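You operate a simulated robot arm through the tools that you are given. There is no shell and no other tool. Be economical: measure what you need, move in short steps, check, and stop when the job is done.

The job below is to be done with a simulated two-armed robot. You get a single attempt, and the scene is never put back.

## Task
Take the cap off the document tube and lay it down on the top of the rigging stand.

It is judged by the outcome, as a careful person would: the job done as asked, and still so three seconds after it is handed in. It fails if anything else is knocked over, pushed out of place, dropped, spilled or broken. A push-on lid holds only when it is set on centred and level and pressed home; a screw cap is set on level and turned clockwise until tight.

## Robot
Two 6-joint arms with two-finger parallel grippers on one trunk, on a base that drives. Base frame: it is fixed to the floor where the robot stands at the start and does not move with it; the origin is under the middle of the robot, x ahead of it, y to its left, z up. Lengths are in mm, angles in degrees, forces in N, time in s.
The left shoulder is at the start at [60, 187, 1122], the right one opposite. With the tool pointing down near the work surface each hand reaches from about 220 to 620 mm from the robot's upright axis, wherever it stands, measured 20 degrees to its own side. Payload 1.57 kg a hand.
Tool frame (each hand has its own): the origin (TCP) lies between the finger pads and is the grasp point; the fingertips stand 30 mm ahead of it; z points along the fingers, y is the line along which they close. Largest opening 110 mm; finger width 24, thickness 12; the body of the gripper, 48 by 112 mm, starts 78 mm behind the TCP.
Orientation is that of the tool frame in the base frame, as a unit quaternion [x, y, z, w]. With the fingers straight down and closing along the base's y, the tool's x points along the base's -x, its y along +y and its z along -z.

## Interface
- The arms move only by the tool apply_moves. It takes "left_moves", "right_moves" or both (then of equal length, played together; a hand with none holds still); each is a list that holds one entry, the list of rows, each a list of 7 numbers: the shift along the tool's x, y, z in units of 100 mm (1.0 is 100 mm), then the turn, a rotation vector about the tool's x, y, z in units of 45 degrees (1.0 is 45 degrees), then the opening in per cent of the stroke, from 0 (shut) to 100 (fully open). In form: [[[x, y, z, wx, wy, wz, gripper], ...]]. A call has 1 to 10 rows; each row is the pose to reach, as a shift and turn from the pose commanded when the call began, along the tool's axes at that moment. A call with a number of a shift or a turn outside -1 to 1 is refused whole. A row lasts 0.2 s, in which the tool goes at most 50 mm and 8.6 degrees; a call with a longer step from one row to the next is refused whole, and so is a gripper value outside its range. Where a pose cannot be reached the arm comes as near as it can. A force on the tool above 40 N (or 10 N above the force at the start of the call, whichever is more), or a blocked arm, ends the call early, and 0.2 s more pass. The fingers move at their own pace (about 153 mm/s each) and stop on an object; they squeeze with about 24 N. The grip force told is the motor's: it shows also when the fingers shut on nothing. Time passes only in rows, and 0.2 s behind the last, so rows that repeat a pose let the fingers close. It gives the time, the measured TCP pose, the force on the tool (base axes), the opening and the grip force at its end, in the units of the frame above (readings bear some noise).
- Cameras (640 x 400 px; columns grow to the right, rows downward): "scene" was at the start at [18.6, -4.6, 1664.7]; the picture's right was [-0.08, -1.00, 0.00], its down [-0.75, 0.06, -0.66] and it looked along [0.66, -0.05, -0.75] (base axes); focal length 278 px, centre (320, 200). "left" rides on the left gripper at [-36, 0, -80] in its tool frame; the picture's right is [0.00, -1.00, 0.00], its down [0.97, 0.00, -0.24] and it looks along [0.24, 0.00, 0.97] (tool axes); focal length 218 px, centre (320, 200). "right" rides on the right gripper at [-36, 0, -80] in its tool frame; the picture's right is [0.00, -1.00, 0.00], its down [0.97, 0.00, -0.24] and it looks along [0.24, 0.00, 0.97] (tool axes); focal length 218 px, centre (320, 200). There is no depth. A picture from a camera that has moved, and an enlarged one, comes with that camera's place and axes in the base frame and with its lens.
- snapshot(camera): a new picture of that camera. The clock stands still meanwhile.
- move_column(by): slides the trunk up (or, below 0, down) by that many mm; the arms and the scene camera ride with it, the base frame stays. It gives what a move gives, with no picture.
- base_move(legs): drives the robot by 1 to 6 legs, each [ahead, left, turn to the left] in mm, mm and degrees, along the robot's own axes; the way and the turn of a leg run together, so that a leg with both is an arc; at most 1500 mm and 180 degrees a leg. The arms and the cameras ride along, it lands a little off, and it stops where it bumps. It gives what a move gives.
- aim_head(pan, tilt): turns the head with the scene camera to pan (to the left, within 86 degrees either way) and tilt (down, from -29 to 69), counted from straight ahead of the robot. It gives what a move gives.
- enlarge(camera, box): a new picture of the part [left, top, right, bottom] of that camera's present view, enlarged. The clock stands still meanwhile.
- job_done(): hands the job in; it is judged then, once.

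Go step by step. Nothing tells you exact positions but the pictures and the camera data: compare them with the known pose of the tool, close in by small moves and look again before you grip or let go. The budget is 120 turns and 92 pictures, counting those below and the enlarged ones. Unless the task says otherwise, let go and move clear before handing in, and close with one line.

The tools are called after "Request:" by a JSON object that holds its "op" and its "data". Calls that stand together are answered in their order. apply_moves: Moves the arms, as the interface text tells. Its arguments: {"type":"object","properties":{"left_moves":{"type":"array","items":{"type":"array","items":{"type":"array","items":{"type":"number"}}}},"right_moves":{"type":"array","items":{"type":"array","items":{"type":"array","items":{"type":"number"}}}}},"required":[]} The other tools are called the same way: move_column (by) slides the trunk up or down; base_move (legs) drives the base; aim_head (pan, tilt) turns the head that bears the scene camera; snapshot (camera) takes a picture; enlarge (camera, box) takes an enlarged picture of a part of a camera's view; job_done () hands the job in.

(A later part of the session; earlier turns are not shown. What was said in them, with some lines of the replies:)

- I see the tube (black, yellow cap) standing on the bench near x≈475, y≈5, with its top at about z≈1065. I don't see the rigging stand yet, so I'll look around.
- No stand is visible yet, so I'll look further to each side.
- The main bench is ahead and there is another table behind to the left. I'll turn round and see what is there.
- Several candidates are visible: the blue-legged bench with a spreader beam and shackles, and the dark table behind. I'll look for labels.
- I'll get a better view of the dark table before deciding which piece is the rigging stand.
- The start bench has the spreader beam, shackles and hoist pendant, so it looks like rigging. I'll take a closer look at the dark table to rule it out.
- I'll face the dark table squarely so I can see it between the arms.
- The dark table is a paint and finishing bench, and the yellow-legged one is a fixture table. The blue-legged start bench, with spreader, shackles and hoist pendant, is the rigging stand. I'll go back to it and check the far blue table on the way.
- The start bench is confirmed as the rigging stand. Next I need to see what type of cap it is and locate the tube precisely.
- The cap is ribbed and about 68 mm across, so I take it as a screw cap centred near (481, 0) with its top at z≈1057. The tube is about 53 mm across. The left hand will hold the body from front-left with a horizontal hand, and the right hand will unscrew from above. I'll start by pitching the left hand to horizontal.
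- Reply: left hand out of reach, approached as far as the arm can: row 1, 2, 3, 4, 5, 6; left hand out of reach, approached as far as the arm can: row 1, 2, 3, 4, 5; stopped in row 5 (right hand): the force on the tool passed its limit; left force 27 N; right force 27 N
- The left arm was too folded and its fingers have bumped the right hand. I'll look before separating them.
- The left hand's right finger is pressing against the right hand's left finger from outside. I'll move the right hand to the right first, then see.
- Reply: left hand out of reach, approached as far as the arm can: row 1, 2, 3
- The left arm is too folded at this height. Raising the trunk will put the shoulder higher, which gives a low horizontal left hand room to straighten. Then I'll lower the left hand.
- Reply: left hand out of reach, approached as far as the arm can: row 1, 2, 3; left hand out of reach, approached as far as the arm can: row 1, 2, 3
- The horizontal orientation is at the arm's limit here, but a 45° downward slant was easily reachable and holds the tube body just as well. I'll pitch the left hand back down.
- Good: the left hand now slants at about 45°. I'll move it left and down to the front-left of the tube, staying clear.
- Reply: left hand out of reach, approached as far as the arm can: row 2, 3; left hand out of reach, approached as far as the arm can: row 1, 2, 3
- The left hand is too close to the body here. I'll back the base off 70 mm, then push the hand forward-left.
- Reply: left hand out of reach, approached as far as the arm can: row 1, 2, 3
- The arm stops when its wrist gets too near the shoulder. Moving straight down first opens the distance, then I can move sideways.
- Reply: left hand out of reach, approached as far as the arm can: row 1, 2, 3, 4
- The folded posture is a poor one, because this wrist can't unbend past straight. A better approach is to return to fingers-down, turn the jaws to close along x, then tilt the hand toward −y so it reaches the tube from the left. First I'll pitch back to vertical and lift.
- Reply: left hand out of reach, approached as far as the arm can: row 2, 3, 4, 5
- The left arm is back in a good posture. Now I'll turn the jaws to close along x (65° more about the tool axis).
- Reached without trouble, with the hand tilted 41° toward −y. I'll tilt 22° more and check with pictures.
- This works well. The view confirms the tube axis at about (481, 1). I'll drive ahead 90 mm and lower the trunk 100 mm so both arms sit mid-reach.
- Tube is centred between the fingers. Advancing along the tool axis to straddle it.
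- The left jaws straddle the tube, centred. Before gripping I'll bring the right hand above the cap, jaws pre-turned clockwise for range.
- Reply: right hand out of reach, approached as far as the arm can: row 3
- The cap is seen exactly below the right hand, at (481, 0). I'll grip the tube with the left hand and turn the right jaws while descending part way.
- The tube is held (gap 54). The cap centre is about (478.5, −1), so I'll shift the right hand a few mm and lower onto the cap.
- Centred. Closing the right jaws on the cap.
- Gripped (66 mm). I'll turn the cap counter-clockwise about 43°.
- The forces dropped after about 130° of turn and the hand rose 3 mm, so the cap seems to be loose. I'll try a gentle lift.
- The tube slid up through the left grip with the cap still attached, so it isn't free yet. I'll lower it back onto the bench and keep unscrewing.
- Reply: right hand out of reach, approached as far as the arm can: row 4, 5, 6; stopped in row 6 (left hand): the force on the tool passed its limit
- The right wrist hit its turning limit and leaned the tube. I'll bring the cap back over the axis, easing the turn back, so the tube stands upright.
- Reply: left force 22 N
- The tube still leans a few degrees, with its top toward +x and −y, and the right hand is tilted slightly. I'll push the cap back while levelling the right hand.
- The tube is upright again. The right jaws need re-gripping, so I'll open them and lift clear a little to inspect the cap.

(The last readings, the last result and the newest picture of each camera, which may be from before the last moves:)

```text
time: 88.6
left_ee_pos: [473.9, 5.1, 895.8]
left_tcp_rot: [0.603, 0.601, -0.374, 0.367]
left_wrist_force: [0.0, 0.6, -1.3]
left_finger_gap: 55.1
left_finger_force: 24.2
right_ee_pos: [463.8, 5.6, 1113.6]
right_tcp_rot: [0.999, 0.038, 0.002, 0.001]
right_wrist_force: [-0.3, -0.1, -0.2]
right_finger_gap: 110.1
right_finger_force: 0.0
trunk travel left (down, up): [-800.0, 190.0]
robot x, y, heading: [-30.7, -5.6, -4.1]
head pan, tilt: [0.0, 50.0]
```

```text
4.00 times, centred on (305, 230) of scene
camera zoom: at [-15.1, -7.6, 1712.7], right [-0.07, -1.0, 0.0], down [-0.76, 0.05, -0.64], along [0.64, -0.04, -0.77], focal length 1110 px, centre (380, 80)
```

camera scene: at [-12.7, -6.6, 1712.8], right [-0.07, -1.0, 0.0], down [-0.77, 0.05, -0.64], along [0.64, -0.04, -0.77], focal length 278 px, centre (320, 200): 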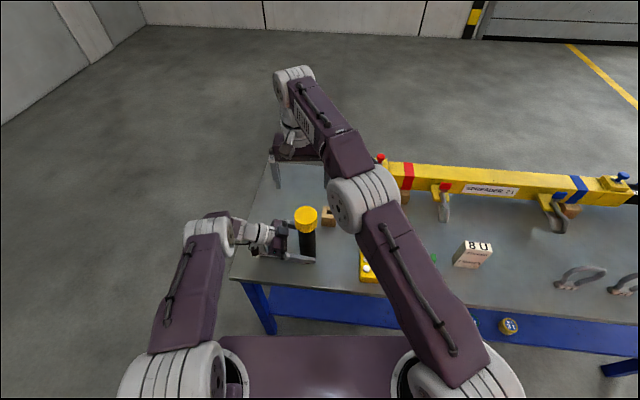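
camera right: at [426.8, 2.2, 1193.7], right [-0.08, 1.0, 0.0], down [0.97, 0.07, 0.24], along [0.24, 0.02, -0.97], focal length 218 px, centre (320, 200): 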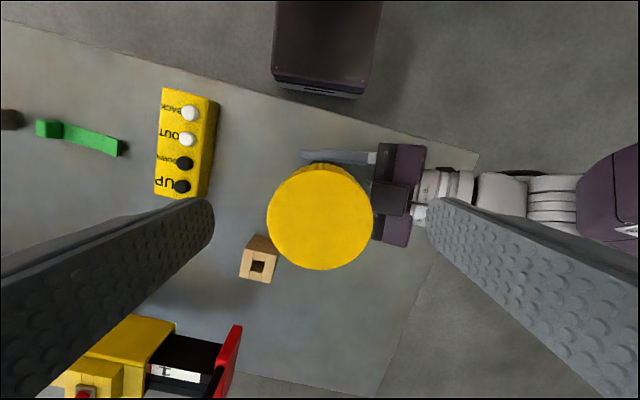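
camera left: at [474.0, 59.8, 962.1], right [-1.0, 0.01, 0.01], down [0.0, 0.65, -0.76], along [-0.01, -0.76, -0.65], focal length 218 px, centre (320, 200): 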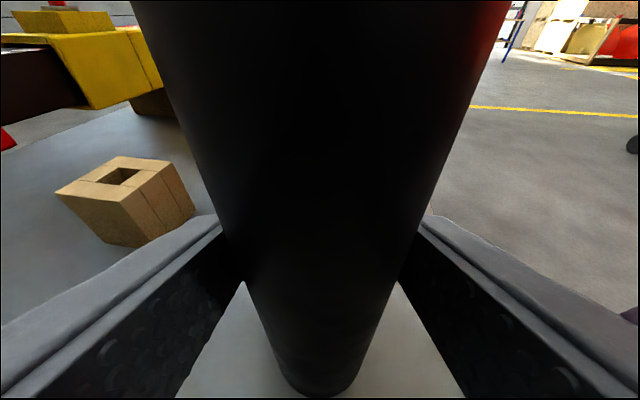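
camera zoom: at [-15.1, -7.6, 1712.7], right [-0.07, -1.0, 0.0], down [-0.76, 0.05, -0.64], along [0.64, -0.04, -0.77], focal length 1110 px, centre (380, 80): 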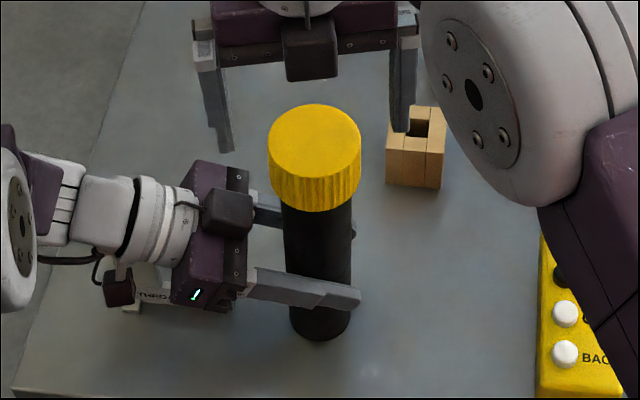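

The cap sits at about (472, 5), z≈1056, and the tube rests on the bench. I'll wind the right hand back clockwise, clear above, for another unscrewing stroke.

Request:
{"op": "apply_moves", "data": {"right_moves": [[[0.085, 0, -0.1, 0, 0, 0.17, 100], [0.085, 0, -0.15, 0, 0, 0.34, 100], [0.085, 0, -0.15, 0, 0, 0.51, 100], [0.085, 0, -0.15, 0, 0, 0.68, 100], [0.085, 0, -0.15, 0, 0, 0.85, 100], [0.085, 0, -0.15, 0, 0, 1.0, 100]]]}}

Request:
{"op": "apply_moves", "data": {"right_moves": [[[0, 0, 0, 0, 0, 0.17, 100], [0, 0, 0, 0, 0, 0.34, 100], [0, 0, 0, 0, 0, 0.51, 100], [0, 0, 0, 0, 0, 0.68, 100], [0, 0, 0, 0, 0, 0.85, 100], [0, 0, 0, 0, 0, 1.0, 100]]]}}

Request:
{"op": "apply_moves", "data": {"right_moves": [[[0, 0, 0, 0, 0, 0.17, 100], [0, 0, 0, 0, 0, 0.34, 100], [0, 0, 0, 0, 0, 0.51, 100], [0, 0, 0, 0, 0, 0.68, 100], [0, 0, 0, 0, 0, 0.85, 100], [0, 0, 0, 0, 0, 1.0, 100]]]}}

Request:
{"op": "apply_moves", "data": {"right_moves": [[[0, 0, 0, 0, 0, 0.17, 100], [0, 0, 0, 0, 0, 0.34, 100], [0, 0, 0, 0, 0, 0.51, 100], [0, 0, 0, 0, 0, 0.68, 100], [0, 0, 0, 0, 0, 0.85, 100], [0, 0, 0, 0, 0, 1.0, 100]]]}}

Request:
{"op": "apply_moves", "data": {"right_moves": [[[0, 0, 0, 0, 0, 0.17, 100], [0, 0, 0, 0, 0, 0.34, 100], [0, 0, 0, 0, 0, 0.51, 100], [0, 0, 0, 0, 0, 0.68, 100], [0, 0, 0, 0, 0, 0.85, 100], [0, 0, 0, 0, 0, 1.0, 100]]]}}

Request:
{"op": "snapshot", "data": {"camera": "right"}}

```text
time: 90.0
left_ee_pos: [475.2, 4.2, 895.6]
left_tcp_rot: [0.603, 0.601, -0.374, 0.366]
left_wrist_force: [0.8, 0.2, -1.7]
left_finger_gap: 54.9
left_finger_force: 23.8
right_ee_pos: [473.9, 5.9, 1126.0]
right_tcp_rot: [0.937, -0.349, 0.002, 0.001]
right_wrist_force: [-0.3, 0.6, 0.3]
right_finger_gap: 109.9
right_finger_force: 0.0
trunk travel left (down, up): [-800.0, 190.0]
robot x, y, heading: [-30.6, -7.4, -3.7]
head pan, tilt: [0.0, 50.0]
```

```text
time: 91.4
left_ee_pos: [475.6, 4.5, 895.6]
left_tcp_rot: [0.603, 0.601, -0.374, 0.367]
left_wrist_force: [-0.1, -0.1, -2.0]
left_finger_gap: 55.1
left_finger_force: 23.5
right_ee_pos: [475.6, 5.5, 1126.0]
right_tcp_rot: [0.732, -0.681, 0.002, 0.001]
right_wrist_force: [0.6, 0.2, -0.1]
right_finger_gap: 110.1
right_finger_force: 0.1
trunk travel left (down, up): [-800.0, 190.0]
robot x, y, heading: [-28.3, -12.0, -3.9]
head pan, tilt: [0.0, 50.0]
```

```text
time: 92.8
left_ee_pos: [474.7, 4.6, 895.5]
left_tcp_rot: [0.603, 0.602, -0.374, 0.367]
left_wrist_force: [0.7, 0.0, -1.8]
left_finger_gap: 55.3
left_finger_force: 24.0
right_ee_pos: [474.7, 6.4, 1125.4]
right_tcp_rot: [-0.416, 0.909, -0.001, 0.001]
right_wrist_force: [0.2, 0.2, -0.4]
right_finger_gap: 109.9
right_finger_force: 0.0
trunk travel left (down, up): [-800.0, 190.0]
robot x, y, heading: [-31.2, -6.1, -4.0]
head pan, tilt: [0.0, 50.0]
```

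```text
time: 94.2
left_ee_pos: [476.0, 4.9, 895.1]
left_tcp_rot: [0.604, 0.601, -0.375, 0.366]
left_wrist_force: [0.2, -0.7, -1.7]
left_finger_gap: 55.2
left_finger_force: 23.8
right_ee_pos: [474.0, 7.6, 1127.4]
right_tcp_rot: [-0.037, 0.999, -0.002, 0.001]
right_wrist_force: [0.2, 1.4, -0.4]
right_finger_gap: 109.9
right_finger_force: 0.0
trunk travel left (down, up): [-800.0, 190.0]
robot x, y, heading: [-32.2, -2.0, -3.7]
head pan, tilt: [0.0, 50.0]
```

```text
time: 95.6
left_ee_pos: [476.5, 4.3, 895.4]
left_tcp_rot: [0.603, 0.602, -0.373, 0.367]
left_wrist_force: [0.3, 0.1, -2.2]
left_finger_gap: 55.2
left_finger_force: 23.9
right_ee_pos: [474.2, 6.1, 1127.1]
right_tcp_rot: [0.348, 0.938, 0.0, 0.002]
right_wrist_force: [-0.4, -0.4, 0.8]
right_finger_gap: 110.1
right_finger_force: 0.1
trunk travel left (down, up): [-800.0, 190.0]
robot x, y, heading: [-31.9, -10.0, -3.9]
head pan, tilt: [0.0, 50.0]
```

```text
33 pictures are left
camera right: at [500.2, -17.6, 1206.9], right [-0.65, -0.76, 0.0], down [-0.74, 0.63, 0.24], along [-0.18, 0.15, -0.97], focal length 218 px, centre (320, 200)
```

right: 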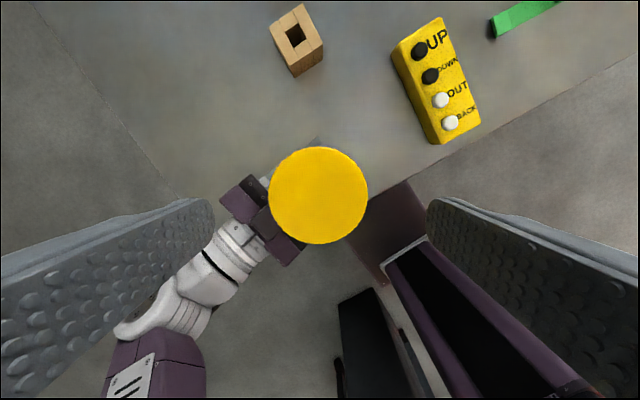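

Cap centred under the hand within 2 mm. Lowering and re-gripping.

Request:
{"op": "apply_moves", "data": {"right_moves": [[[-0.02, 0, 0.3, 0, 0, 0, 100], [-0.02, 0, 0.6, 0, 0, 0, 100], [-0.02, 0, 0.81, 0, 0, 0, 100], [-0.02, 0, 0.81, 0, 0, 0, 70], [-0.02, 0, 0.81, 0, 0, 0, 45], [-0.02, 0, 0.81, 0, 0, 0, 40], [-0.02, 0, 0.81, 0, 0, 0, 40]]]}}

Request:
{"op": "apply_moves", "data": {"right_moves": [[[0, 0, 0, 0, 0, -0.17, 40], [0, 0, 0, 0, 0, -0.34, 40], [0, 0, 0, 0, 0, -0.51, 40], [0, 0, 0, 0, 0, -0.68, 40], [0, 0, 0, 0, 0, -0.85, 40], [0, 0, 0, 0, 0, -1.0, 40]]]}}

Request:
{"op": "apply_moves", "data": {"right_moves": [[[0, 0, 0, 0, 0, -0.17, 40], [0, 0, 0, 0, 0, -0.34, 40], [0, 0, 0, 0, 0, -0.51, 40], [0, 0, 0, 0, 0, -0.68, 40], [0, 0, 0, 0, 0, -0.85, 40], [0, 0, 0, 0, 0, -1.0, 40]]]}}

```text
time: 97.2
left_ee_pos: [473.9, 4.1, 896.0]
left_tcp_rot: [0.604, 0.601, -0.375, 0.366]
left_wrist_force: [-6.3, -4.7, 1.8]
left_finger_gap: 55.0
left_finger_force: 23.7
right_ee_pos: [474.7, 6.5, 1045.1]
right_tcp_rot: [0.347, 0.938, 0.0, 0.002]
right_wrist_force: [6.6, 3.7, -2.6]
right_finger_gap: 66.7
right_finger_force: 24.0
trunk travel left (down, up): [-800.0, 190.0]
robot x, y, heading: [-29.0, -8.9, -3.8]
head pan, tilt: [0.0, 50.0]
```

```text
time: 98.6
left_ee_pos: [474.2, 3.3, 893.9]
left_tcp_rot: [0.603, 0.601, -0.374, 0.367]
left_wrist_force: [-9.0, -8.8, -2.2]
left_finger_gap: 55.0
left_finger_force: 24.1
right_ee_pos: [475.2, 5.1, 1045.3]
right_tcp_rot: [-0.039, 0.999, -0.001, 0.001]
right_wrist_force: [8.7, 8.3, 0.5]
right_finger_gap: 66.7
right_finger_force: 23.6
trunk travel left (down, up): [-800.0, 190.0]
robot x, y, heading: [-31.2, -7.0, -3.7]
head pan, tilt: [0.0, 50.0]
```

```text
time: 100.0
left_ee_pos: [475.6, 5.2, 896.0]
left_tcp_rot: [0.603, 0.601, -0.374, 0.367]
left_wrist_force: [-4.4, 0.5, -2.1]
left_finger_gap: 55.2
left_finger_force: 23.7
right_ee_pos: [475.4, 3.4, 1045.1]
right_tcp_rot: [-0.418, 0.908, -0.002, 0.0]
right_wrist_force: [5.3, -1.3, 0.4]
right_finger_gap: 66.6
right_finger_force: 23.9
trunk travel left (down, up): [-800.0, 190.0]
robot x, y, heading: [-31.4, -7.4, -3.8]
head pan, tilt: [0.0, 50.0]
```

Request:
{"op": "apply_moves", "data": {"right_moves": [[[0, 0, 0, 0, 0, -0.17, 40], [0, 0, 0, 0, 0, -0.34, 40], [0, 0, 0, 0, 0, -0.51, 40], [0, 0, 0, 0, 0, -0.68, 40], [0, 0, 0, 0, 0, -0.85, 40], [0, 0, 0, 0, 0, -1.0, 40]]]}}

Request:
{"op": "apply_moves", "data": {"right_moves": [[[0, 0, 0, 0, 0, -0.17, 40], [0, 0, 0, 0, 0, -0.34, 40], [0, 0, 0, 0, 0, -0.51, 40], [0, 0, 0, 0, 0, -0.68, 40], [0, 0, 0, 0, 0, -0.85, 40], [0, 0, 0, 0, 0, -1.0, 40]]]}}

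Request:
{"op": "enlarge", "data": {"camera": "scene", "box": [265, 180, 345, 280]}}

```text
time: 101.4
left_ee_pos: [474.5, 4.3, 895.3]
left_tcp_rot: [0.603, 0.601, -0.374, 0.367]
left_wrist_force: [-3.9, 3.6, -0.1]
left_finger_gap: 55.1
left_finger_force: 24.1
right_ee_pos: [475.6, 4.3, 1046.6]
right_tcp_rot: [0.735, -0.679, 0.002, 0.0]
right_wrist_force: [4.3, -3.0, -1.2]
right_finger_gap: 66.4
right_finger_force: 23.5
trunk travel left (down, up): [-800.0, 190.0]
robot x, y, heading: [-34.7, -6.0, -3.6]
head pan, tilt: [0.0, 50.0]
```

```text
time: 102.8
left_ee_pos: [476.4, 3.1, 895.7]
left_tcp_rot: [0.604, 0.601, -0.374, 0.366]
left_wrist_force: [-1.3, 0.2, -1.7]
left_finger_gap: 55.1
left_finger_force: 23.8
right_ee_pos: [475.6, 4.8, 1046.3]
right_tcp_rot: [0.939, -0.345, 0.001, 0.0]
right_wrist_force: [1.4, -1.5, -0.3]
right_finger_gap: 66.6
right_finger_force: 23.8
trunk travel left (down, up): [-800.0, 190.0]
robot x, y, heading: [-30.5, -9.6, -3.9]
head pan, tilt: [0.0, 50.0]
```

```text
4.00 times, centred on (305, 230) of scene
camera zoom: at [-14.0, -7.5, 1712.8], right [-0.07, -1.0, 0.0], down [-0.76, 0.05, -0.64], along [0.64, -0.04, -0.77], focal length 1110 px, centre (380, 80)
```

zoom: 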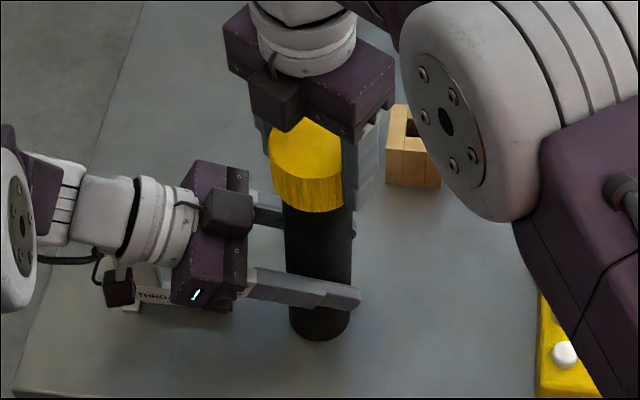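

Request:
{"op": "apply_moves", "data": {"right_moves": [[[0, 0, -0.03, 0, 0, 0, 40], [0, 0, -0.06, 0, 0, 0, 40], [0, 0, -0.1, 0, 0, 0, 40], [0, 0, -0.15, 0, 0, 0, 40]]]}}

Request:
{"op": "enlarge", "data": {"camera": "scene", "box": [265, 180, 345, 280]}}

Request:
{"op": "snapshot", "data": {"camera": "left"}}

```text
time: 103.8
left_ee_pos: [475.8, 4.7, 896.7]
left_tcp_rot: [0.604, 0.601, -0.375, 0.366]
left_wrist_force: [-3.6, 0.0, 0.3]
left_finger_gap: 55.1
left_finger_force: 24.3
right_ee_pos: [474.7, 4.9, 1059.8]
right_tcp_rot: [0.938, -0.347, 0.002, 0.0]
right_wrist_force: [2.6, 1.6, -2.8]
right_finger_gap: 66.3
right_finger_force: 24.0
trunk travel left (down, up): [-800.0, 190.0]
robot x, y, heading: [-30.8, -14.6, -4.0]
head pan, tilt: [0.0, 50.0]
```

```text
4.00 times, centred on (305, 230) of scene
camera zoom: at [-14.2, -7.5, 1712.8], right [-0.07, -1.0, 0.0], down [-0.76, 0.05, -0.64], along [0.64, -0.04, -0.77], focal length 1110 px, centre (380, 80)
```

zoom: 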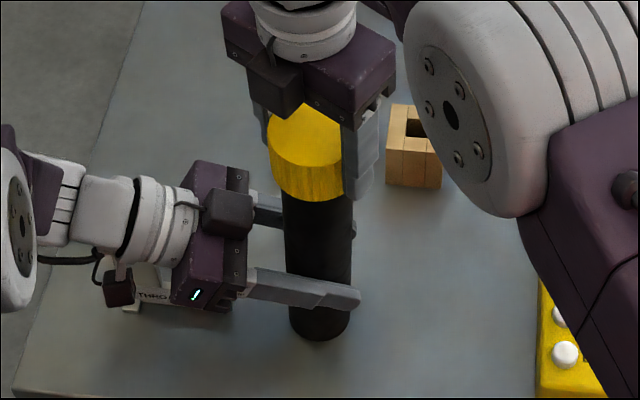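

```text
30 pictures are left
camera left: at [475.6, 59.5, 963.3], right [-1.0, 0.01, 0.01], down [0.0, 0.65, -0.76], along [-0.01, -0.76, -0.65], focal length 218 px, centre (320, 200)
```

left: 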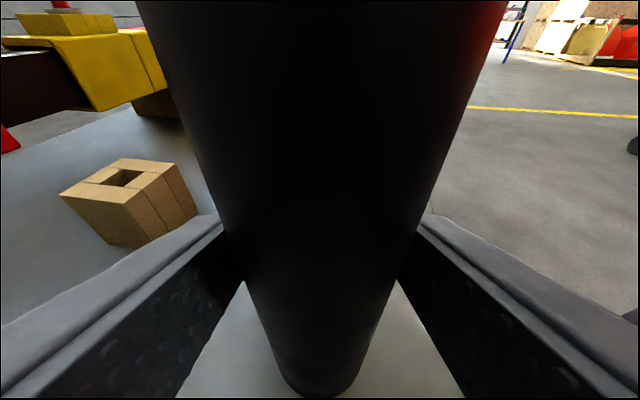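

The cap is free: it rose 14 mm with almost no force and the tube stayed on the bench. I'll lift it clear.

Request:
{"op": "apply_moves", "data": {"right_moves": [[[0, 0, -0.2, 0, 0, 0, 40], [0, 0, -0.45, 0, 0, 0, 40], [0, 0, -0.7, 0, 0, 0, 40], [0, 0, -0.9, 0, 0, 0, 40]]]}}

Request:
{"op": "snapshot", "data": {"camera": "scene"}}

```text
time: 104.8
left_ee_pos: [475.2, 4.7, 896.1]
left_tcp_rot: [0.604, 0.601, -0.375, 0.366]
left_wrist_force: [0.0, 0.0, -0.6]
left_finger_gap: 55.1
left_finger_force: 24.0
right_ee_pos: [475.0, 7.7, 1151.1]
right_tcp_rot: [0.938, -0.347, 0.001, 0.0]
right_wrist_force: [-0.4, -1.0, -1.0]
right_finger_gap: 66.5
right_finger_force: 24.5
trunk travel left (down, up): [-800.0, 190.0]
robot x, y, heading: [-32.6, -13.9, -4.1]
head pan, tilt: [0.0, 50.0]
```

```text
29 pictures are left
camera scene: at [-14.4, -7.5, 1712.7], right [-0.07, -1.0, 0.0], down [-0.76, 0.05, -0.64], along [0.64, -0.04, -0.77], focal length 278 px, centre (320, 200)
```

scene: 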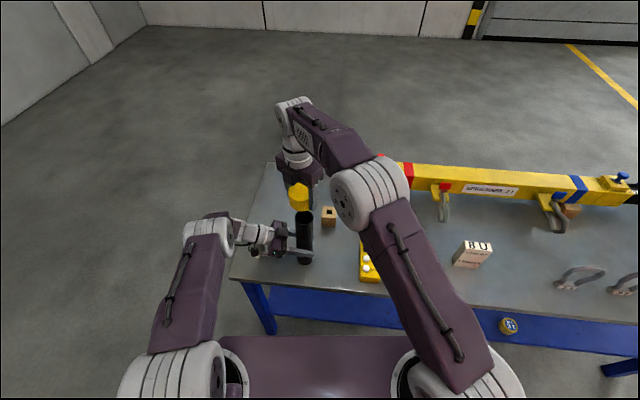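

The cap is off and the tube is open, still held. I'll carry the cap right to the clear patch of bench between the pendant and the green clip, around (505, −310).

Request:
{"op": "apply_moves", "data": {"right_moves": [[[0.25, 0.24, 0, 0, 0, 0, 40], [0.51, 0.49, 0, 0, 0, 0, 40], [0.765, 0.74, 0, 0, 0, 0, 40]]]}}

Request:
{"op": "apply_moves", "data": {"right_moves": [[[0.25, 0.24, 0, 0, 0, 0, 40], [0.51, 0.49, 0, 0, 0, 0, 40], [0.765, 0.74, 0, 0, 0, 0, 40]]]}}

Request:
{"op": "apply_moves", "data": {"right_moves": [[[0.25, 0.24, 0, 0, 0, 0, 40], [0.51, 0.49, 0, 0, 0, 0, 40], [0.765, 0.74, 0, 0, 0, 0, 40]]]}}

Request:
{"op": "snapshot", "data": {"camera": "right"}}

Request:
{"op": "snapshot", "data": {"camera": "scene"}}

```text
time: 105.6
left_ee_pos: [475.0, 4.5, 895.7]
left_tcp_rot: [0.603, 0.602, -0.374, 0.366]
left_wrist_force: [-0.1, 0.0, -1.5]
left_finger_gap: 55.1
left_finger_force: 24.1
right_ee_pos: [485.0, -101.6, 1150.7]
right_tcp_rot: [0.938, -0.346, 0.002, 0.0]
right_wrist_force: [0.2, 0.7, 0.8]
right_finger_gap: 66.2
right_finger_force: 23.5
trunk travel left (down, up): [-800.0, 190.0]
robot x, y, heading: [-30.9, -10.3, -3.9]
head pan, tilt: [0.0, 50.0]
```

```text
time: 106.4
left_ee_pos: [474.6, 3.2, 895.7]
left_tcp_rot: [0.603, 0.602, -0.374, 0.366]
left_wrist_force: [0.0, 0.0, -0.9]
left_finger_gap: 55.2
left_finger_force: 24.1
right_ee_pos: [496.2, -207.8, 1150.4]
right_tcp_rot: [0.938, -0.346, 0.002, 0.001]
right_wrist_force: [-0.4, -0.5, -0.5]
right_finger_gap: 66.3
right_finger_force: 24.4
trunk travel left (down, up): [-800.0, 190.0]
robot x, y, heading: [-32.3, -8.0, -3.8]
head pan, tilt: [0.0, 50.0]
```

```text
time: 107.2
left_ee_pos: [475.4, 4.0, 895.7]
left_tcp_rot: [0.604, 0.602, -0.374, 0.366]
left_wrist_force: [0.0, -0.8, -1.6]
left_finger_gap: 55.2
left_finger_force: 23.8
right_ee_pos: [507.4, -314.0, 1150.4]
right_tcp_rot: [0.938, -0.347, 0.001, 0.001]
right_wrist_force: [1.3, -0.2, -0.3]
right_finger_gap: 66.2
right_finger_force: 24.3
trunk travel left (down, up): [-800.0, 190.0]
robot x, y, heading: [-35.1, -4.4, -3.7]
head pan, tilt: [0.0, 50.0]
```

```text
28 pictures are left
camera right: at [477.3, -290.7, 1230.9], right [0.65, 0.76, 0.0], down [0.74, -0.63, 0.24], along [0.18, -0.16, -0.97], focal length 218 px, centre (320, 200)
```

right: 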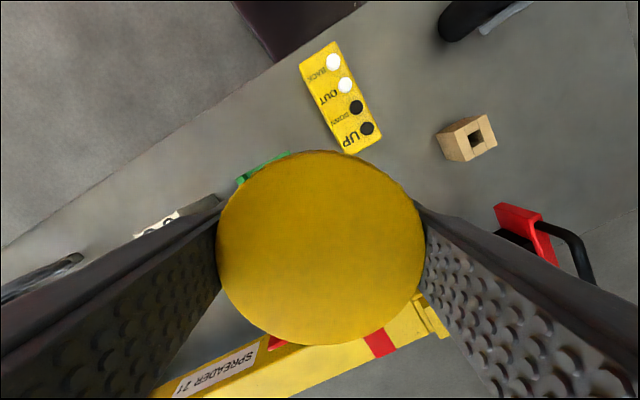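

```text
27 pictures are left
camera scene: at [-13.7, -8.6, 1712.8], right [-0.07, -1.0, 0.0], down [-0.76, 0.05, -0.64], along [0.64, -0.04, -0.77], focal length 278 px, centre (320, 200)
```

scene: 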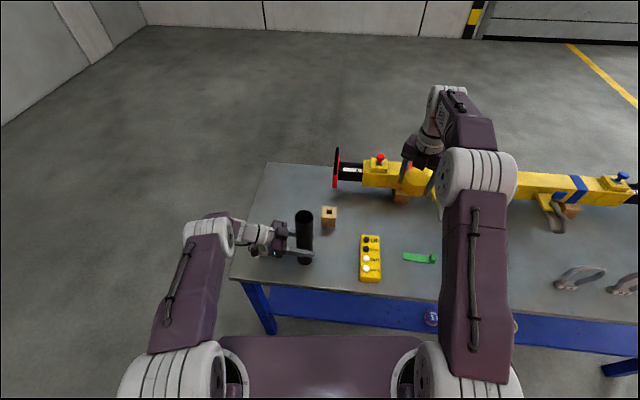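

From this view the clear spot is about (530, −325). I'll shift there and descend in stages.

Request:
{"op": "apply_moves", "data": {"right_moves": [[[0.12, -0.03, 0.3, 0, 0, 0, 40], [0.245, -0.065, 0.65, 0, 0, 0, 40], [0.245, -0.065, 1.0, 0, 0, 0, 40]]]}}

Request:
{"op": "apply_moves", "data": {"right_moves": [[[0, 0, 0.35, 0, 0, 0, 40], [0, 0, 0.7, 0, 0, 0, 40], [0, 0, 1.0, 0, 0, 0, 40]]]}}

Request:
{"op": "snapshot", "data": {"camera": "right"}}

Request:
{"op": "snapshot", "data": {"camera": "scene"}}

```text
time: 108.0
left_ee_pos: [475.0, 4.2, 895.9]
left_tcp_rot: [0.603, 0.601, -0.375, 0.367]
left_wrist_force: [0.0, 0.2, -1.4]
left_finger_gap: 55.3
left_finger_force: 24.2
right_ee_pos: [527.2, -325.1, 1050.4]
right_tcp_rot: [0.938, -0.347, 0.001, 0.001]
right_wrist_force: [0.2, -0.8, 0.2]
right_finger_gap: 66.2
right_finger_force: 23.9
trunk travel left (down, up): [-800.0, 190.0]
robot x, y, heading: [-31.9, -9.1, -3.7]
head pan, tilt: [0.0, 50.0]
```

```text
time: 108.8
left_ee_pos: [475.6, 3.6, 896.3]
left_tcp_rot: [0.603, 0.602, -0.374, 0.367]
left_wrist_force: [0.0, 0.1, -2.1]
left_finger_gap: 55.1
left_finger_force: 23.9
right_ee_pos: [529.4, -325.6, 949.5]
right_tcp_rot: [0.938, -0.347, 0.001, 0.0]
right_wrist_force: [0.0, -0.3, -0.7]
right_finger_gap: 66.1
right_finger_force: 23.9
trunk travel left (down, up): [-800.0, 190.0]
robot x, y, heading: [-35.4, -7.1, -4.0]
head pan, tilt: [0.0, 50.0]
```

```text
26 pictures are left
camera right: at [500.0, -302.4, 1029.8], right [0.65, 0.76, 0.0], down [0.74, -0.63, 0.24], along [0.19, -0.16, -0.97], focal length 218 px, centre (320, 200)
```

right: 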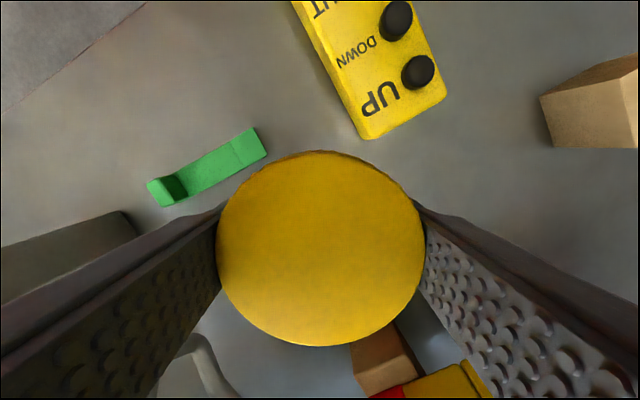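

```text
25 pictures are left
camera scene: at [-13.6, -8.0, 1712.8], right [-0.07, -1.0, 0.0], down [-0.76, 0.05, -0.64], along [0.64, -0.04, -0.77], focal length 278 px, centre (320, 200)
```

scene: 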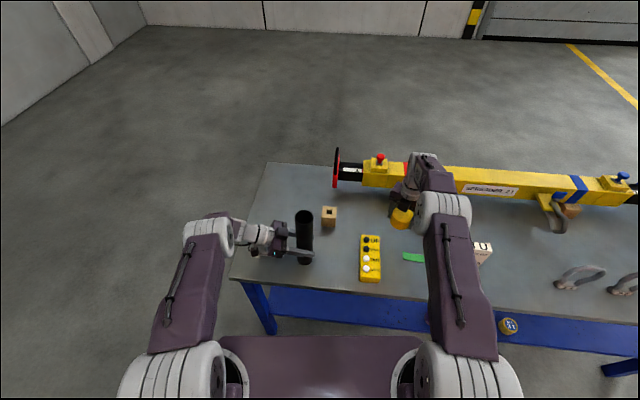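

Clear around the spot. Lowering to just above the surface.

Request:
{"op": "apply_moves", "data": {"right_moves": [[[0, 0, 0.3, 0, 0, 0, 40], [0, 0, 0.6, 0, 0, 0, 40], [0, 0, 0.85, 0, 0, 0, 40], [0, 0, 1.0, 0, 0, 0, 40]]]}}

Request:
{"op": "apply_moves", "data": {"right_moves": [[[0, 0, 0.04, 0, 0, 0, 40], [0, 0, 0.08, 0, 0, 0, 40], [0, 0, 0.11, 0, 0, 0, 40]]]}}

Request:
{"op": "enlarge", "data": {"camera": "scene", "box": [350, 170, 480, 270]}}

```text
time: 109.8
left_ee_pos: [475.2, 4.7, 895.0]
left_tcp_rot: [0.603, 0.602, -0.375, 0.367]
left_wrist_force: [-0.1, 0.4, -1.9]
left_finger_gap: 54.8
left_finger_force: 24.3
right_ee_pos: [514.9, -322.4, 856.3]
right_tcp_rot: [0.938, -0.347, 0.002, 0.002]
right_wrist_force: [-0.6, -1.6, -0.7]
right_finger_gap: 66.3
right_finger_force: 23.5
right hand out of reach, approached as far as the arm can: row 2, 3, 4
trunk travel left (down, up): [-800.0, 190.0]
robot x, y, heading: [-31.6, -7.6, -4.1]
head pan, tilt: [0.0, 50.0]
```

```text
time: 110.6
left_ee_pos: [475.4, 3.9, 895.6]
left_tcp_rot: [0.604, 0.601, -0.375, 0.366]
left_wrist_force: [0.5, 0.5, -1.9]
left_finger_gap: 55.0
left_finger_force: 24.3
right_ee_pos: [510.7, -320.7, 846.2]
right_tcp_rot: [0.938, -0.347, 0.002, 0.001]
right_wrist_force: [-0.3, -0.4, -0.2]
right_finger_gap: 66.3
right_finger_force: 23.7
right hand out of reach, approached as far as the arm can: row 3
trunk travel left (down, up): [-800.0, 190.0]
robot x, y, heading: [-34.7, -9.5, -3.8]
head pan, tilt: [0.0, 50.0]
```

```text
4.00 times, centred on (415, 220) of scene
camera zoom: at [-14.1, -7.6, 1712.8], right [-0.07, -1.0, 0.0], down [-0.76, 0.05, -0.64], along [0.64, -0.04, -0.77], focal length 1110 px, centre (-60, 120)
```

zoom: 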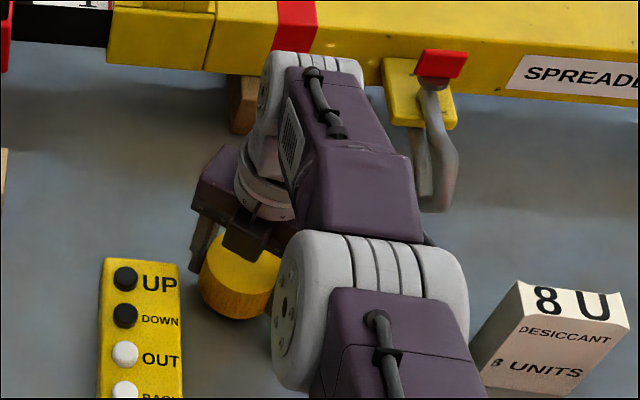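

Near full reach, so the hand was pulled in to (511, −321), which is still clear. I'll lower the last bit with a slight inward shift, watching the force.

Request:
{"op": "apply_moves", "data": {"right_moves": [[[-0.03, 0.02, 0.03, 0, 0, 0, 40], [-0.06, 0.05, 0.06, 0, 0, 0, 40], [-0.06, 0.05, 0.08, 0, 0, 0, 40]]]}}

Request:
{"op": "snapshot", "data": {"camera": "right"}}

```text
time: 111.4
left_ee_pos: [474.8, 4.2, 895.5]
left_tcp_rot: [0.602, 0.602, -0.373, 0.368]
left_wrist_force: [-0.2, -0.4, -1.7]
left_finger_gap: 55.0
left_finger_force: 24.1
right_ee_pos: [503.9, -320.6, 837.5]
right_tcp_rot: [0.938, -0.347, 0.001, 0.0]
right_wrist_force: [-1.2, 0.5, -0.4]
right_finger_gap: 66.5
right_finger_force: 24.1
trunk travel left (down, up): [-800.0, 190.0]
robot x, y, heading: [-30.8, -5.8, -3.8]
head pan, tilt: [0.0, 50.0]
```

```text
23 pictures are left
camera right: at [475.9, -297.6, 917.8], right [0.65, 0.76, 0.0], down [0.74, -0.63, 0.24], along [0.18, -0.16, -0.97], focal length 218 px, centre (320, 200)
```

right: 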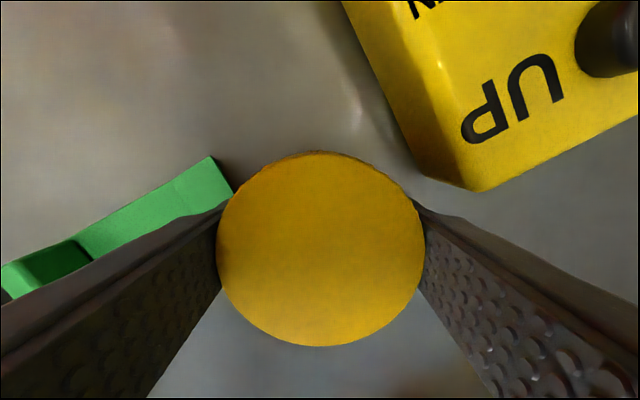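

The left fingertip is within 3 mm of the green clip, which is too tight to open here. I'll lift again, release and withdraw the left hand from the tube, then move the base closer to reach the roomier patch behind.

Request:
{"op": "apply_moves", "data": {"right_moves": [[[0, 0, -0.3, 0, 0, 0, 40], [0, 0, -0.6, 0, 0, 0, 40], [0, 0, -1.0, 0, 0, 0, 40]]]}}

Request:
{"op": "apply_moves", "data": {"left_moves": [[[0, 0, 0, 0, 0, 0, 55], [0, 0, 0, 0, 0, 0, 65], [0, 0, 0, 0, 0, 0, 80], [0, 0, 0, 0, 0, 0, 100], [0, 0, 0, 0, 0, 0, 100]]]}}

Request:
{"op": "snapshot", "data": {"camera": "left"}}

```text
time: 112.2
left_ee_pos: [475.1, 3.8, 895.4]
left_tcp_rot: [0.603, 0.602, -0.374, 0.367]
left_wrist_force: [0.4, 0.3, -1.2]
left_finger_gap: 55.0
left_finger_force: 24.3
right_ee_pos: [528.4, -325.7, 933.3]
right_tcp_rot: [0.938, -0.347, 0.0, 0.002]
right_wrist_force: [0.3, 0.0, 0.5]
right_finger_gap: 66.4
right_finger_force: 23.4
right hand out of reach, approached as far as the arm can: row 1, 2, 3
trunk travel left (down, up): [-800.0, 190.0]
robot x, y, heading: [-31.3, -7.4, -3.9]
head pan, tilt: [0.0, 50.0]
```

```text
time: 113.4
left_ee_pos: [474.4, 4.4, 896.5]
left_tcp_rot: [0.604, 0.601, -0.374, 0.366]
left_wrist_force: [0.5, -0.4, 0.8]
left_finger_gap: 110.0
left_finger_force: 0.1
right_ee_pos: [530.4, -325.6, 932.4]
right_tcp_rot: [0.938, -0.347, 0.0, 0.001]
right_wrist_force: [-1.4, 1.0, -1.7]
right_finger_gap: 66.3
right_finger_force: 24.2
trunk travel left (down, up): [-800.0, 190.0]
robot x, y, heading: [-35.0, -7.1, -3.8]
head pan, tilt: [0.0, 50.0]
```

```text
22 pictures are left
camera left: at [475.7, 59.5, 963.4], right [-1.0, 0.01, 0.01], down [0.0, 0.65, -0.76], along [-0.01, -0.76, -0.65], focal length 218 px, centre (320, 200)
```

left: 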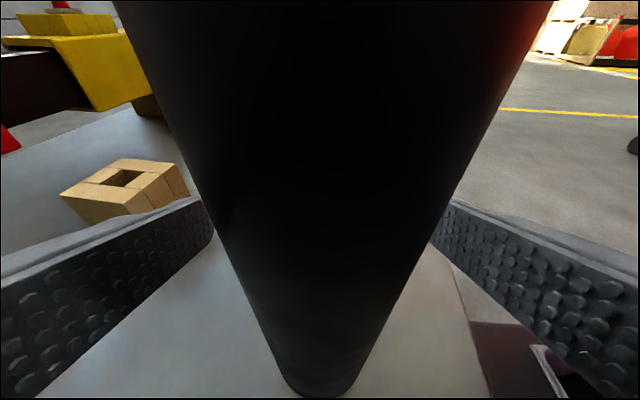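

The tube stands free between the fingers. Withdrawing the left hand along its own axis, then up.

Request:
{"op": "apply_moves", "data": {"left_moves": [[[0, 0, -0.2, 0, 0, 0, 100], [0, 0, -0.5, 0, 0, 0, 100], [0, 0, -0.8, 0, 0, 0, 100], [0, 0, -1.0, 0, 0, 0, 100]]]}}

Request:
{"op": "apply_moves", "data": {"left_moves": [[[-0.2, 0, -0.4, 0, 0, 0, 100], [-0.5, 0, -0.6, 0, 0, 0, 100], [-0.8, 0, -0.8, 0, 0, 0, 100], [-1.0, 0, -1.0, 0, 0, 0, 100]]]}}

Request:
{"op": "snapshot", "data": {"camera": "scene"}}

Request:
{"op": "snapshot", "data": {"camera": "left"}}

```text
time: 114.4
left_ee_pos: [475.7, 95.5, 940.4]
left_tcp_rot: [0.603, 0.601, -0.375, 0.366]
left_wrist_force: [0.2, -0.1, 0.3]
left_finger_gap: 110.1
left_finger_force: 0.0
right_ee_pos: [529.0, -325.0, 933.9]
right_tcp_rot: [0.938, -0.346, 0.0, 0.002]
right_wrist_force: [-0.1, -0.1, 0.4]
right_finger_gap: 66.2
right_finger_force: 24.1
trunk travel left (down, up): [-800.0, 190.0]
robot x, y, heading: [-34.3, -9.3, -4.1]
head pan, tilt: [0.0, 50.0]
```

```text
time: 115.4
left_ee_pos: [476.3, 139.6, 1075.4]
left_tcp_rot: [0.604, 0.601, -0.374, 0.366]
left_wrist_force: [0.7, 0.4, 0.8]
left_finger_gap: 109.9
left_finger_force: 0.0
right_ee_pos: [528.7, -325.2, 933.7]
right_tcp_rot: [0.938, -0.347, 0.001, 0.001]
right_wrist_force: [0.4, 0.2, -0.8]
right_finger_gap: 66.2
right_finger_force: 23.9
trunk travel left (down, up): [-800.0, 190.0]
robot x, y, heading: [-36.2, -10.3, -3.9]
head pan, tilt: [0.0, 50.0]
```

```text
21 pictures are left
camera scene: at [-15.2, -6.9, 1712.7], right [-0.07, -1.0, 0.0], down [-0.76, 0.05, -0.64], along [0.64, -0.04, -0.77], focal length 278 px, centre (320, 200)
```

scene: 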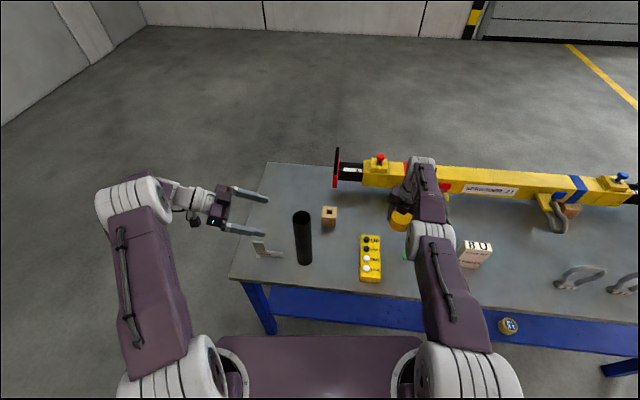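

```text
20 pictures are left
camera left: at [477.8, 194.4, 1143.1], right [-1.0, 0.01, 0.01], down [0.0, 0.65, -0.76], along [-0.01, -0.76, -0.65], focal length 218 px, centre (320, 200)
```

left: 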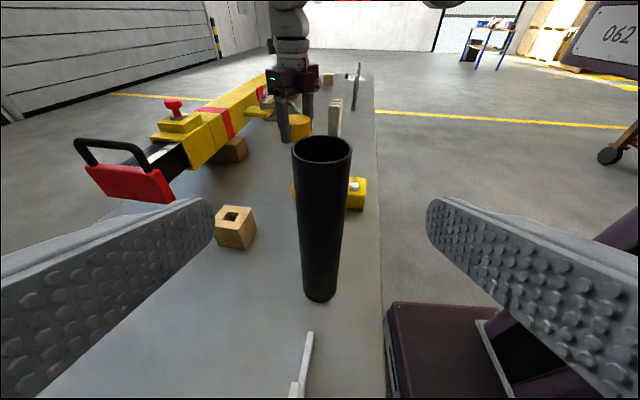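

The tube stands upright and open. I'll nudge the base ahead 35 mm (back to its starting distance) and lower the trunk 50 mm for better right-hand reach.

Request:
{"op": "base_move", "data": {"legs": [[35, 0, 0]]}}

Request:
{"op": "move_column", "data": {"by": -50}}

Request:
{"op": "snapshot", "data": {"camera": "right"}}

```text
time: 116.3
left_ee_pos: [507.4, 136.6, 1077.3]
left_tcp_rot: [0.605, 0.6, -0.372, 0.368]
left_wrist_force: [0.0, -0.8, -0.6]
left_finger_gap: 110.2
left_finger_force: 0.1
right_ee_pos: [559.5, -329.1, 936.8]
right_tcp_rot: [0.938, -0.347, 0.003, 0.0]
right_wrist_force: [0.3, 0.4, 0.1]
right_finger_gap: 66.3
right_finger_force: 24.3
trunk travel left (down, up): [-800.0, 190.0]
robot x, y, heading: [3.5, -10.8, -3.9]
head pan, tilt: [0.0, 50.0]
```

```text
time: 117.2
left_ee_pos: [512.9, 136.6, 1026.8]
left_tcp_rot: [0.603, 0.602, -0.374, 0.367]
left_wrist_force: [-0.3, -0.9, -0.2]
left_finger_gap: 110.4
left_finger_force: 0.1
right_ee_pos: [564.5, -328.8, 883.9]
right_tcp_rot: [0.938, -0.348, 0.001, 0.001]
right_wrist_force: [-0.6, -0.1, 1.6]
right_finger_gap: 66.2
right_finger_force: 23.9
trunk travel left (down, up): [-750.0, 240.0]
robot x, y, heading: [7.0, -9.2, -4.1]
head pan, tilt: [0.0, 50.0]
```

```text
19 pictures are left
camera right: at [535.9, -305.9, 963.4], right [0.65, 0.76, 0.0], down [0.74, -0.63, 0.24], along [0.18, -0.16, -0.97], focal length 218 px, centre (320, 200)
```

right: 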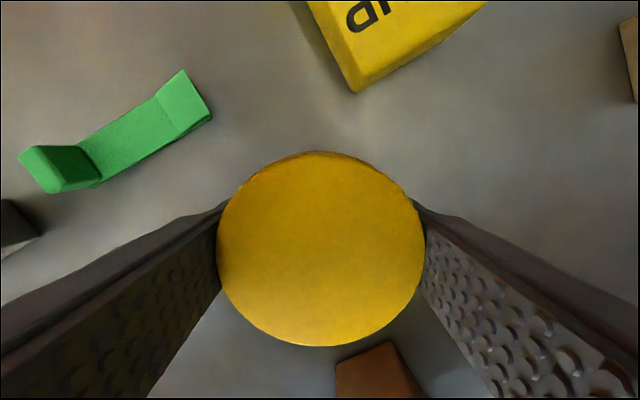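

Plenty of room now on all sides. Lowering.

Request:
{"op": "apply_moves", "data": {"right_moves": [[[-0.05, 0.04, 0.2, 0, 0, 0, 40], [-0.08, 0.065, 0.35, 0, 0, 0, 40], [-0.08, 0.065, 0.46, 0, 0, 0, 40]]]}}

Request:
{"op": "apply_moves", "data": {"right_moves": [[[0, 0, 0.02, 0, 0, 0, 40], [0, 0, 0.04, 0, 0, 0, 40], [0, 0, 0.06, 0, 0, 0, 40]]]}}

```text
time: 118.0
left_ee_pos: [511.5, 137.5, 1024.8]
left_tcp_rot: [0.603, 0.601, -0.375, 0.367]
left_wrist_force: [-0.3, 0.1, -0.3]
left_finger_gap: 110.2
left_finger_force: 0.0
right_ee_pos: [553.6, -328.7, 836.9]
right_tcp_rot: [0.937, -0.348, 0.001, 0.001]
right_wrist_force: [-0.1, -0.2, -0.5]
right_finger_gap: 66.7
right_finger_force: 24.1
trunk travel left (down, up): [-750.0, 240.0]
robot x, y, heading: [5.1, -12.8, -4.1]
head pan, tilt: [0.0, 50.0]
```

```text
time: 118.8
left_ee_pos: [513.2, 136.8, 1024.2]
left_tcp_rot: [0.603, 0.601, -0.374, 0.367]
left_wrist_force: [0.4, 0.1, -0.1]
left_finger_gap: 110.1
left_finger_force: 0.1
right_ee_pos: [553.6, -328.8, 830.4]
right_tcp_rot: [0.937, -0.348, 0.0, 0.001]
right_wrist_force: [0.1, -0.2, 1.1]
right_finger_gap: 66.3
right_finger_force: 24.1
trunk travel left (down, up): [-750.0, 240.0]
robot x, y, heading: [2.0, -11.2, -3.6]
head pan, tilt: [0.0, 50.0]
```

Request:
{"op": "apply_moves", "data": {"right_moves": [[[0, 0, 0.015, 0, 0, 0, 40], [0, 0, 0.03, 0, 0, 0, 40]]]}}

Request:
{"op": "enlarge", "data": {"camera": "scene", "box": [350, 170, 480, 270]}}

Request:
{"op": "enlarge", "data": {"camera": "left", "box": [240, 60, 400, 160]}}

```text
time: 119.4
left_ee_pos: [510.2, 136.5, 1026.1]
left_tcp_rot: [0.603, 0.602, -0.373, 0.367]
left_wrist_force: [-0.3, 0.5, 0.3]
left_finger_gap: 110.2
left_finger_force: 0.2
right_ee_pos: [553.4, -329.1, 830.2]
right_tcp_rot: [0.937, -0.349, 0.003, 0.001]
right_wrist_force: [-1.3, -1.7, 9.5]
right_finger_gap: 66.1
right_finger_force: 24.2
trunk travel left (down, up): [-750.0, 240.0]
robot x, y, heading: [0.6, -9.4, -4.0]
head pan, tilt: [0.0, 50.0]
```

```text
4.00 times, centred on (415, 220) of scene
camera zoom: at [18.5, -9.3, 1663.0], right [-0.07, -1.0, 0.0], down [-0.76, 0.05, -0.64], along [0.64, -0.04, -0.77], focal length 1110 px, centre (-60, 120)
```

zoom: 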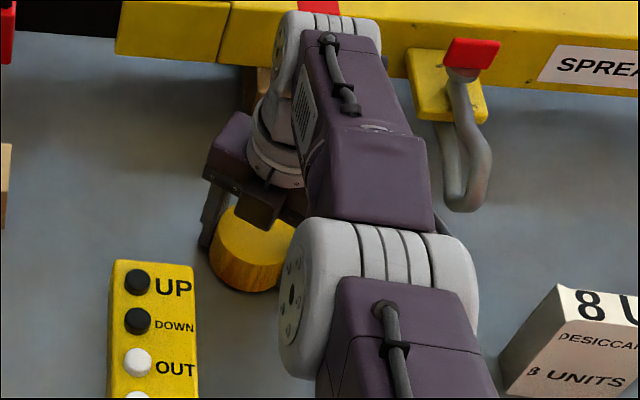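

```text
4.00 times, centred on (320, 110) of left
camera zoom: at [512.1, 191.9, 1093.5], right [-1.0, 0.01, 0.01], down [0.0, 0.65, -0.76], along [-0.01, -0.76, -0.65], focal length 873 px, centre (320, 560)
```

zoom: 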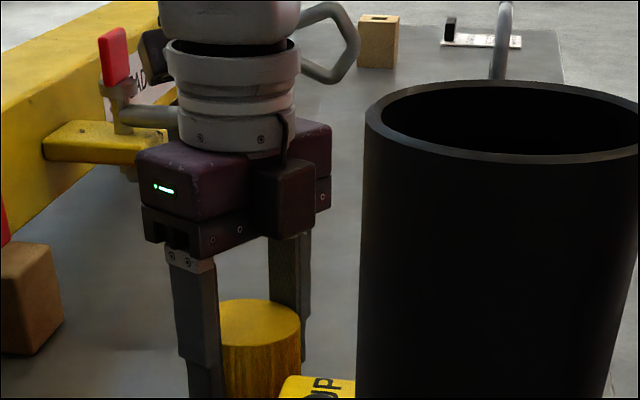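

Contact with the bench is felt (9.5 N). I'll open the jaws gently and rise straight up.

Request:
{"op": "apply_moves", "data": {"right_moves": [[[0, 0, -0.01, 0, 0, 0, 64], [0, 0, -0.01, 0, 0, 0, 70], [0, 0, -0.01, 0, 0, 0, 80], [0, 0, -0.01, 0, 0, 0, 85], [0, 0, -0.2, 0, 0, 0, 85], [0, 0, -0.5, 0, 0, 0, 85], [0, 0, -0.8, 0, 0, 0, 85], [0, 0, -1.0, 0, 0, 0, 85]]]}}

Request:
{"op": "snapshot", "data": {"camera": "right"}}

```text
time: 121.2
left_ee_pos: [513.2, 137.1, 1025.8]
left_tcp_rot: [0.604, 0.601, -0.374, 0.366]
left_wrist_force: [1.0, -0.7, 0.6]
left_finger_gap: 110.1
left_finger_force: 0.0
right_ee_pos: [568.5, -332.6, 929.2]
right_tcp_rot: [0.938, -0.347, -0.001, 0.001]
right_wrist_force: [-0.3, 0.5, 0.1]
right_finger_gap: 93.7
right_finger_force: 0.0
right hand out of reach, approached as far as the arm can: row 6, 7, 8
trunk travel left (down, up): [-750.0, 240.0]
robot x, y, heading: [3.5, -11.3, -4.0]
head pan, tilt: [0.0, 50.0]
```

```text
16 pictures are left
camera right: at [540.6, -308.7, 1008.3], right [0.65, 0.76, 0.0], down [0.74, -0.63, 0.24], along [0.18, -0.16, -0.97], focal length 218 px, centre (320, 200)
```

right: 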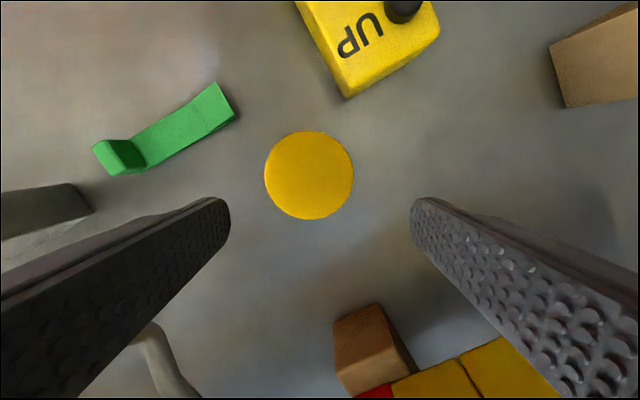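

The cap lies flat on the bench and the hand is clear. I'll raise the hand a bit more and take a final check.

Request:
{"op": "apply_moves", "data": {"right_moves": [[[-0.2, 0.2, -0.3, 0, 0, 0, 85], [-0.5, 0.4, -0.6, 0, 0, 0, 85], [-0.7, 0.6, -1.0, 0, 0, 0, 85]]]}}

Request:
{"op": "snapshot", "data": {"camera": "scene"}}

Request:
{"op": "snapshot", "data": {"camera": "left"}}

```text
time: 122.0
left_ee_pos: [512.6, 135.9, 1025.6]
left_tcp_rot: [0.602, 0.602, -0.374, 0.368]
left_wrist_force: [0.2, -0.4, -0.3]
left_finger_gap: 110.1
left_finger_force: 0.0
right_ee_pos: [566.8, -350.1, 999.5]
right_tcp_rot: [0.938, -0.347, -0.001, 0.001]
right_wrist_force: [0.7, -0.2, 0.9]
right_finger_gap: 93.6
right_finger_force: 0.0
right hand out of reach, approached as far as the arm can: row 1, 2, 3
trunk travel left (down, up): [-750.0, 240.0]
robot x, y, heading: [2.7, -10.2, -4.1]
head pan, tilt: [0.0, 50.0]
```

```text
15 pictures are left
camera scene: at [19.5, -9.7, 1662.7], right [-0.07, -1.0, 0.0], down [-0.76, 0.05, -0.64], along [0.64, -0.04, -0.77], focal length 278 px, centre (320, 200)
```

scene: 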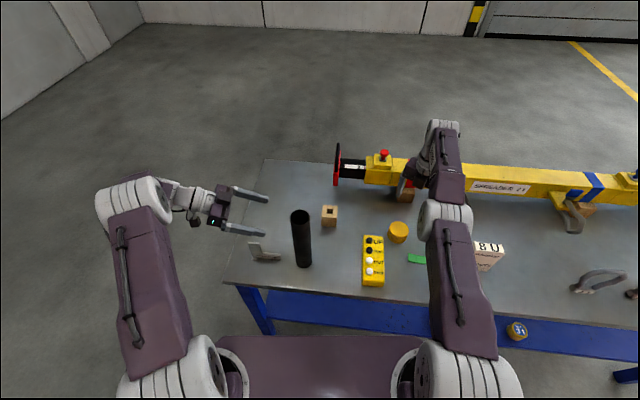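

```text
14 pictures are left
camera left: at [512.8, 191.7, 1093.0], right [-1.0, 0.01, 0.01], down [0.0, 0.65, -0.76], along [-0.01, -0.76, -0.65], focal length 218 px, centre (320, 200)
```

left: 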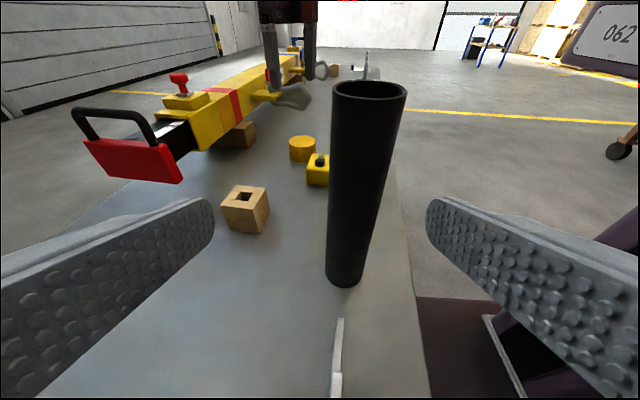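

Request:
{"op": "enlarge", "data": {"camera": "left", "box": [240, 30, 400, 130]}}

Request:
{"op": "enlarge", "data": {"camera": "scene", "box": [340, 130, 500, 290]}}

```text
4.00 times, centred on (320, 80) of left
camera zoom: at [512.8, 191.7, 1093.0], right [-1.0, 0.01, 0.01], down [0.0, 0.65, -0.76], along [-0.01, -0.76, -0.65], focal length 873 px, centre (320, 680)
```

zoom: 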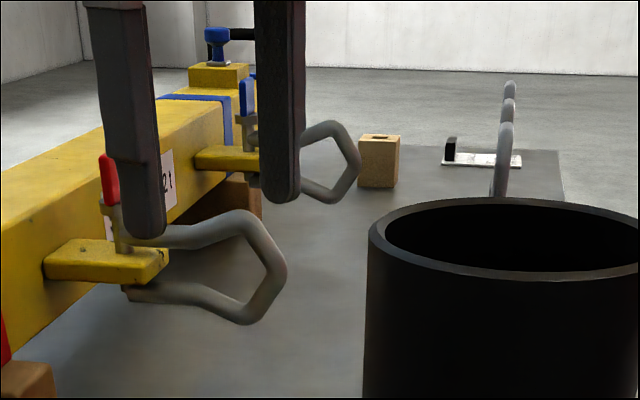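

```text
2.50 times, centred on (420, 210) of scene
camera zoom: at [19.5, -9.7, 1662.7], right [-0.07, -1.0, 0.0], down [-0.76, 0.05, -0.64], along [0.64, -0.04, -0.77], focal length 694 px, centre (70, 175)
```

zoom: 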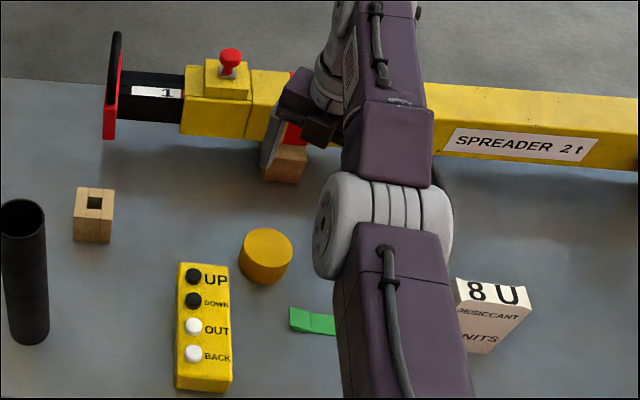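

Everything else is where it was: the shackles still hang on the spreader, the tube stands upright and open, and the cap lies flat on the rigging stand with both hands clear. I'm handing the job in.

Request:
{"op": "job_done", "data": {}}

```text
The job is handed in.
```

I unscrewed the cap from the document tube and laid it flat on the blue-legged bench the tube stands on. I took that bench to be the rigging stand from the spreader beam and shackles on it, since I found no label. The tube is still upright beside it, a few millimetres from where it started, and nothing else looks moved in the final pictures.
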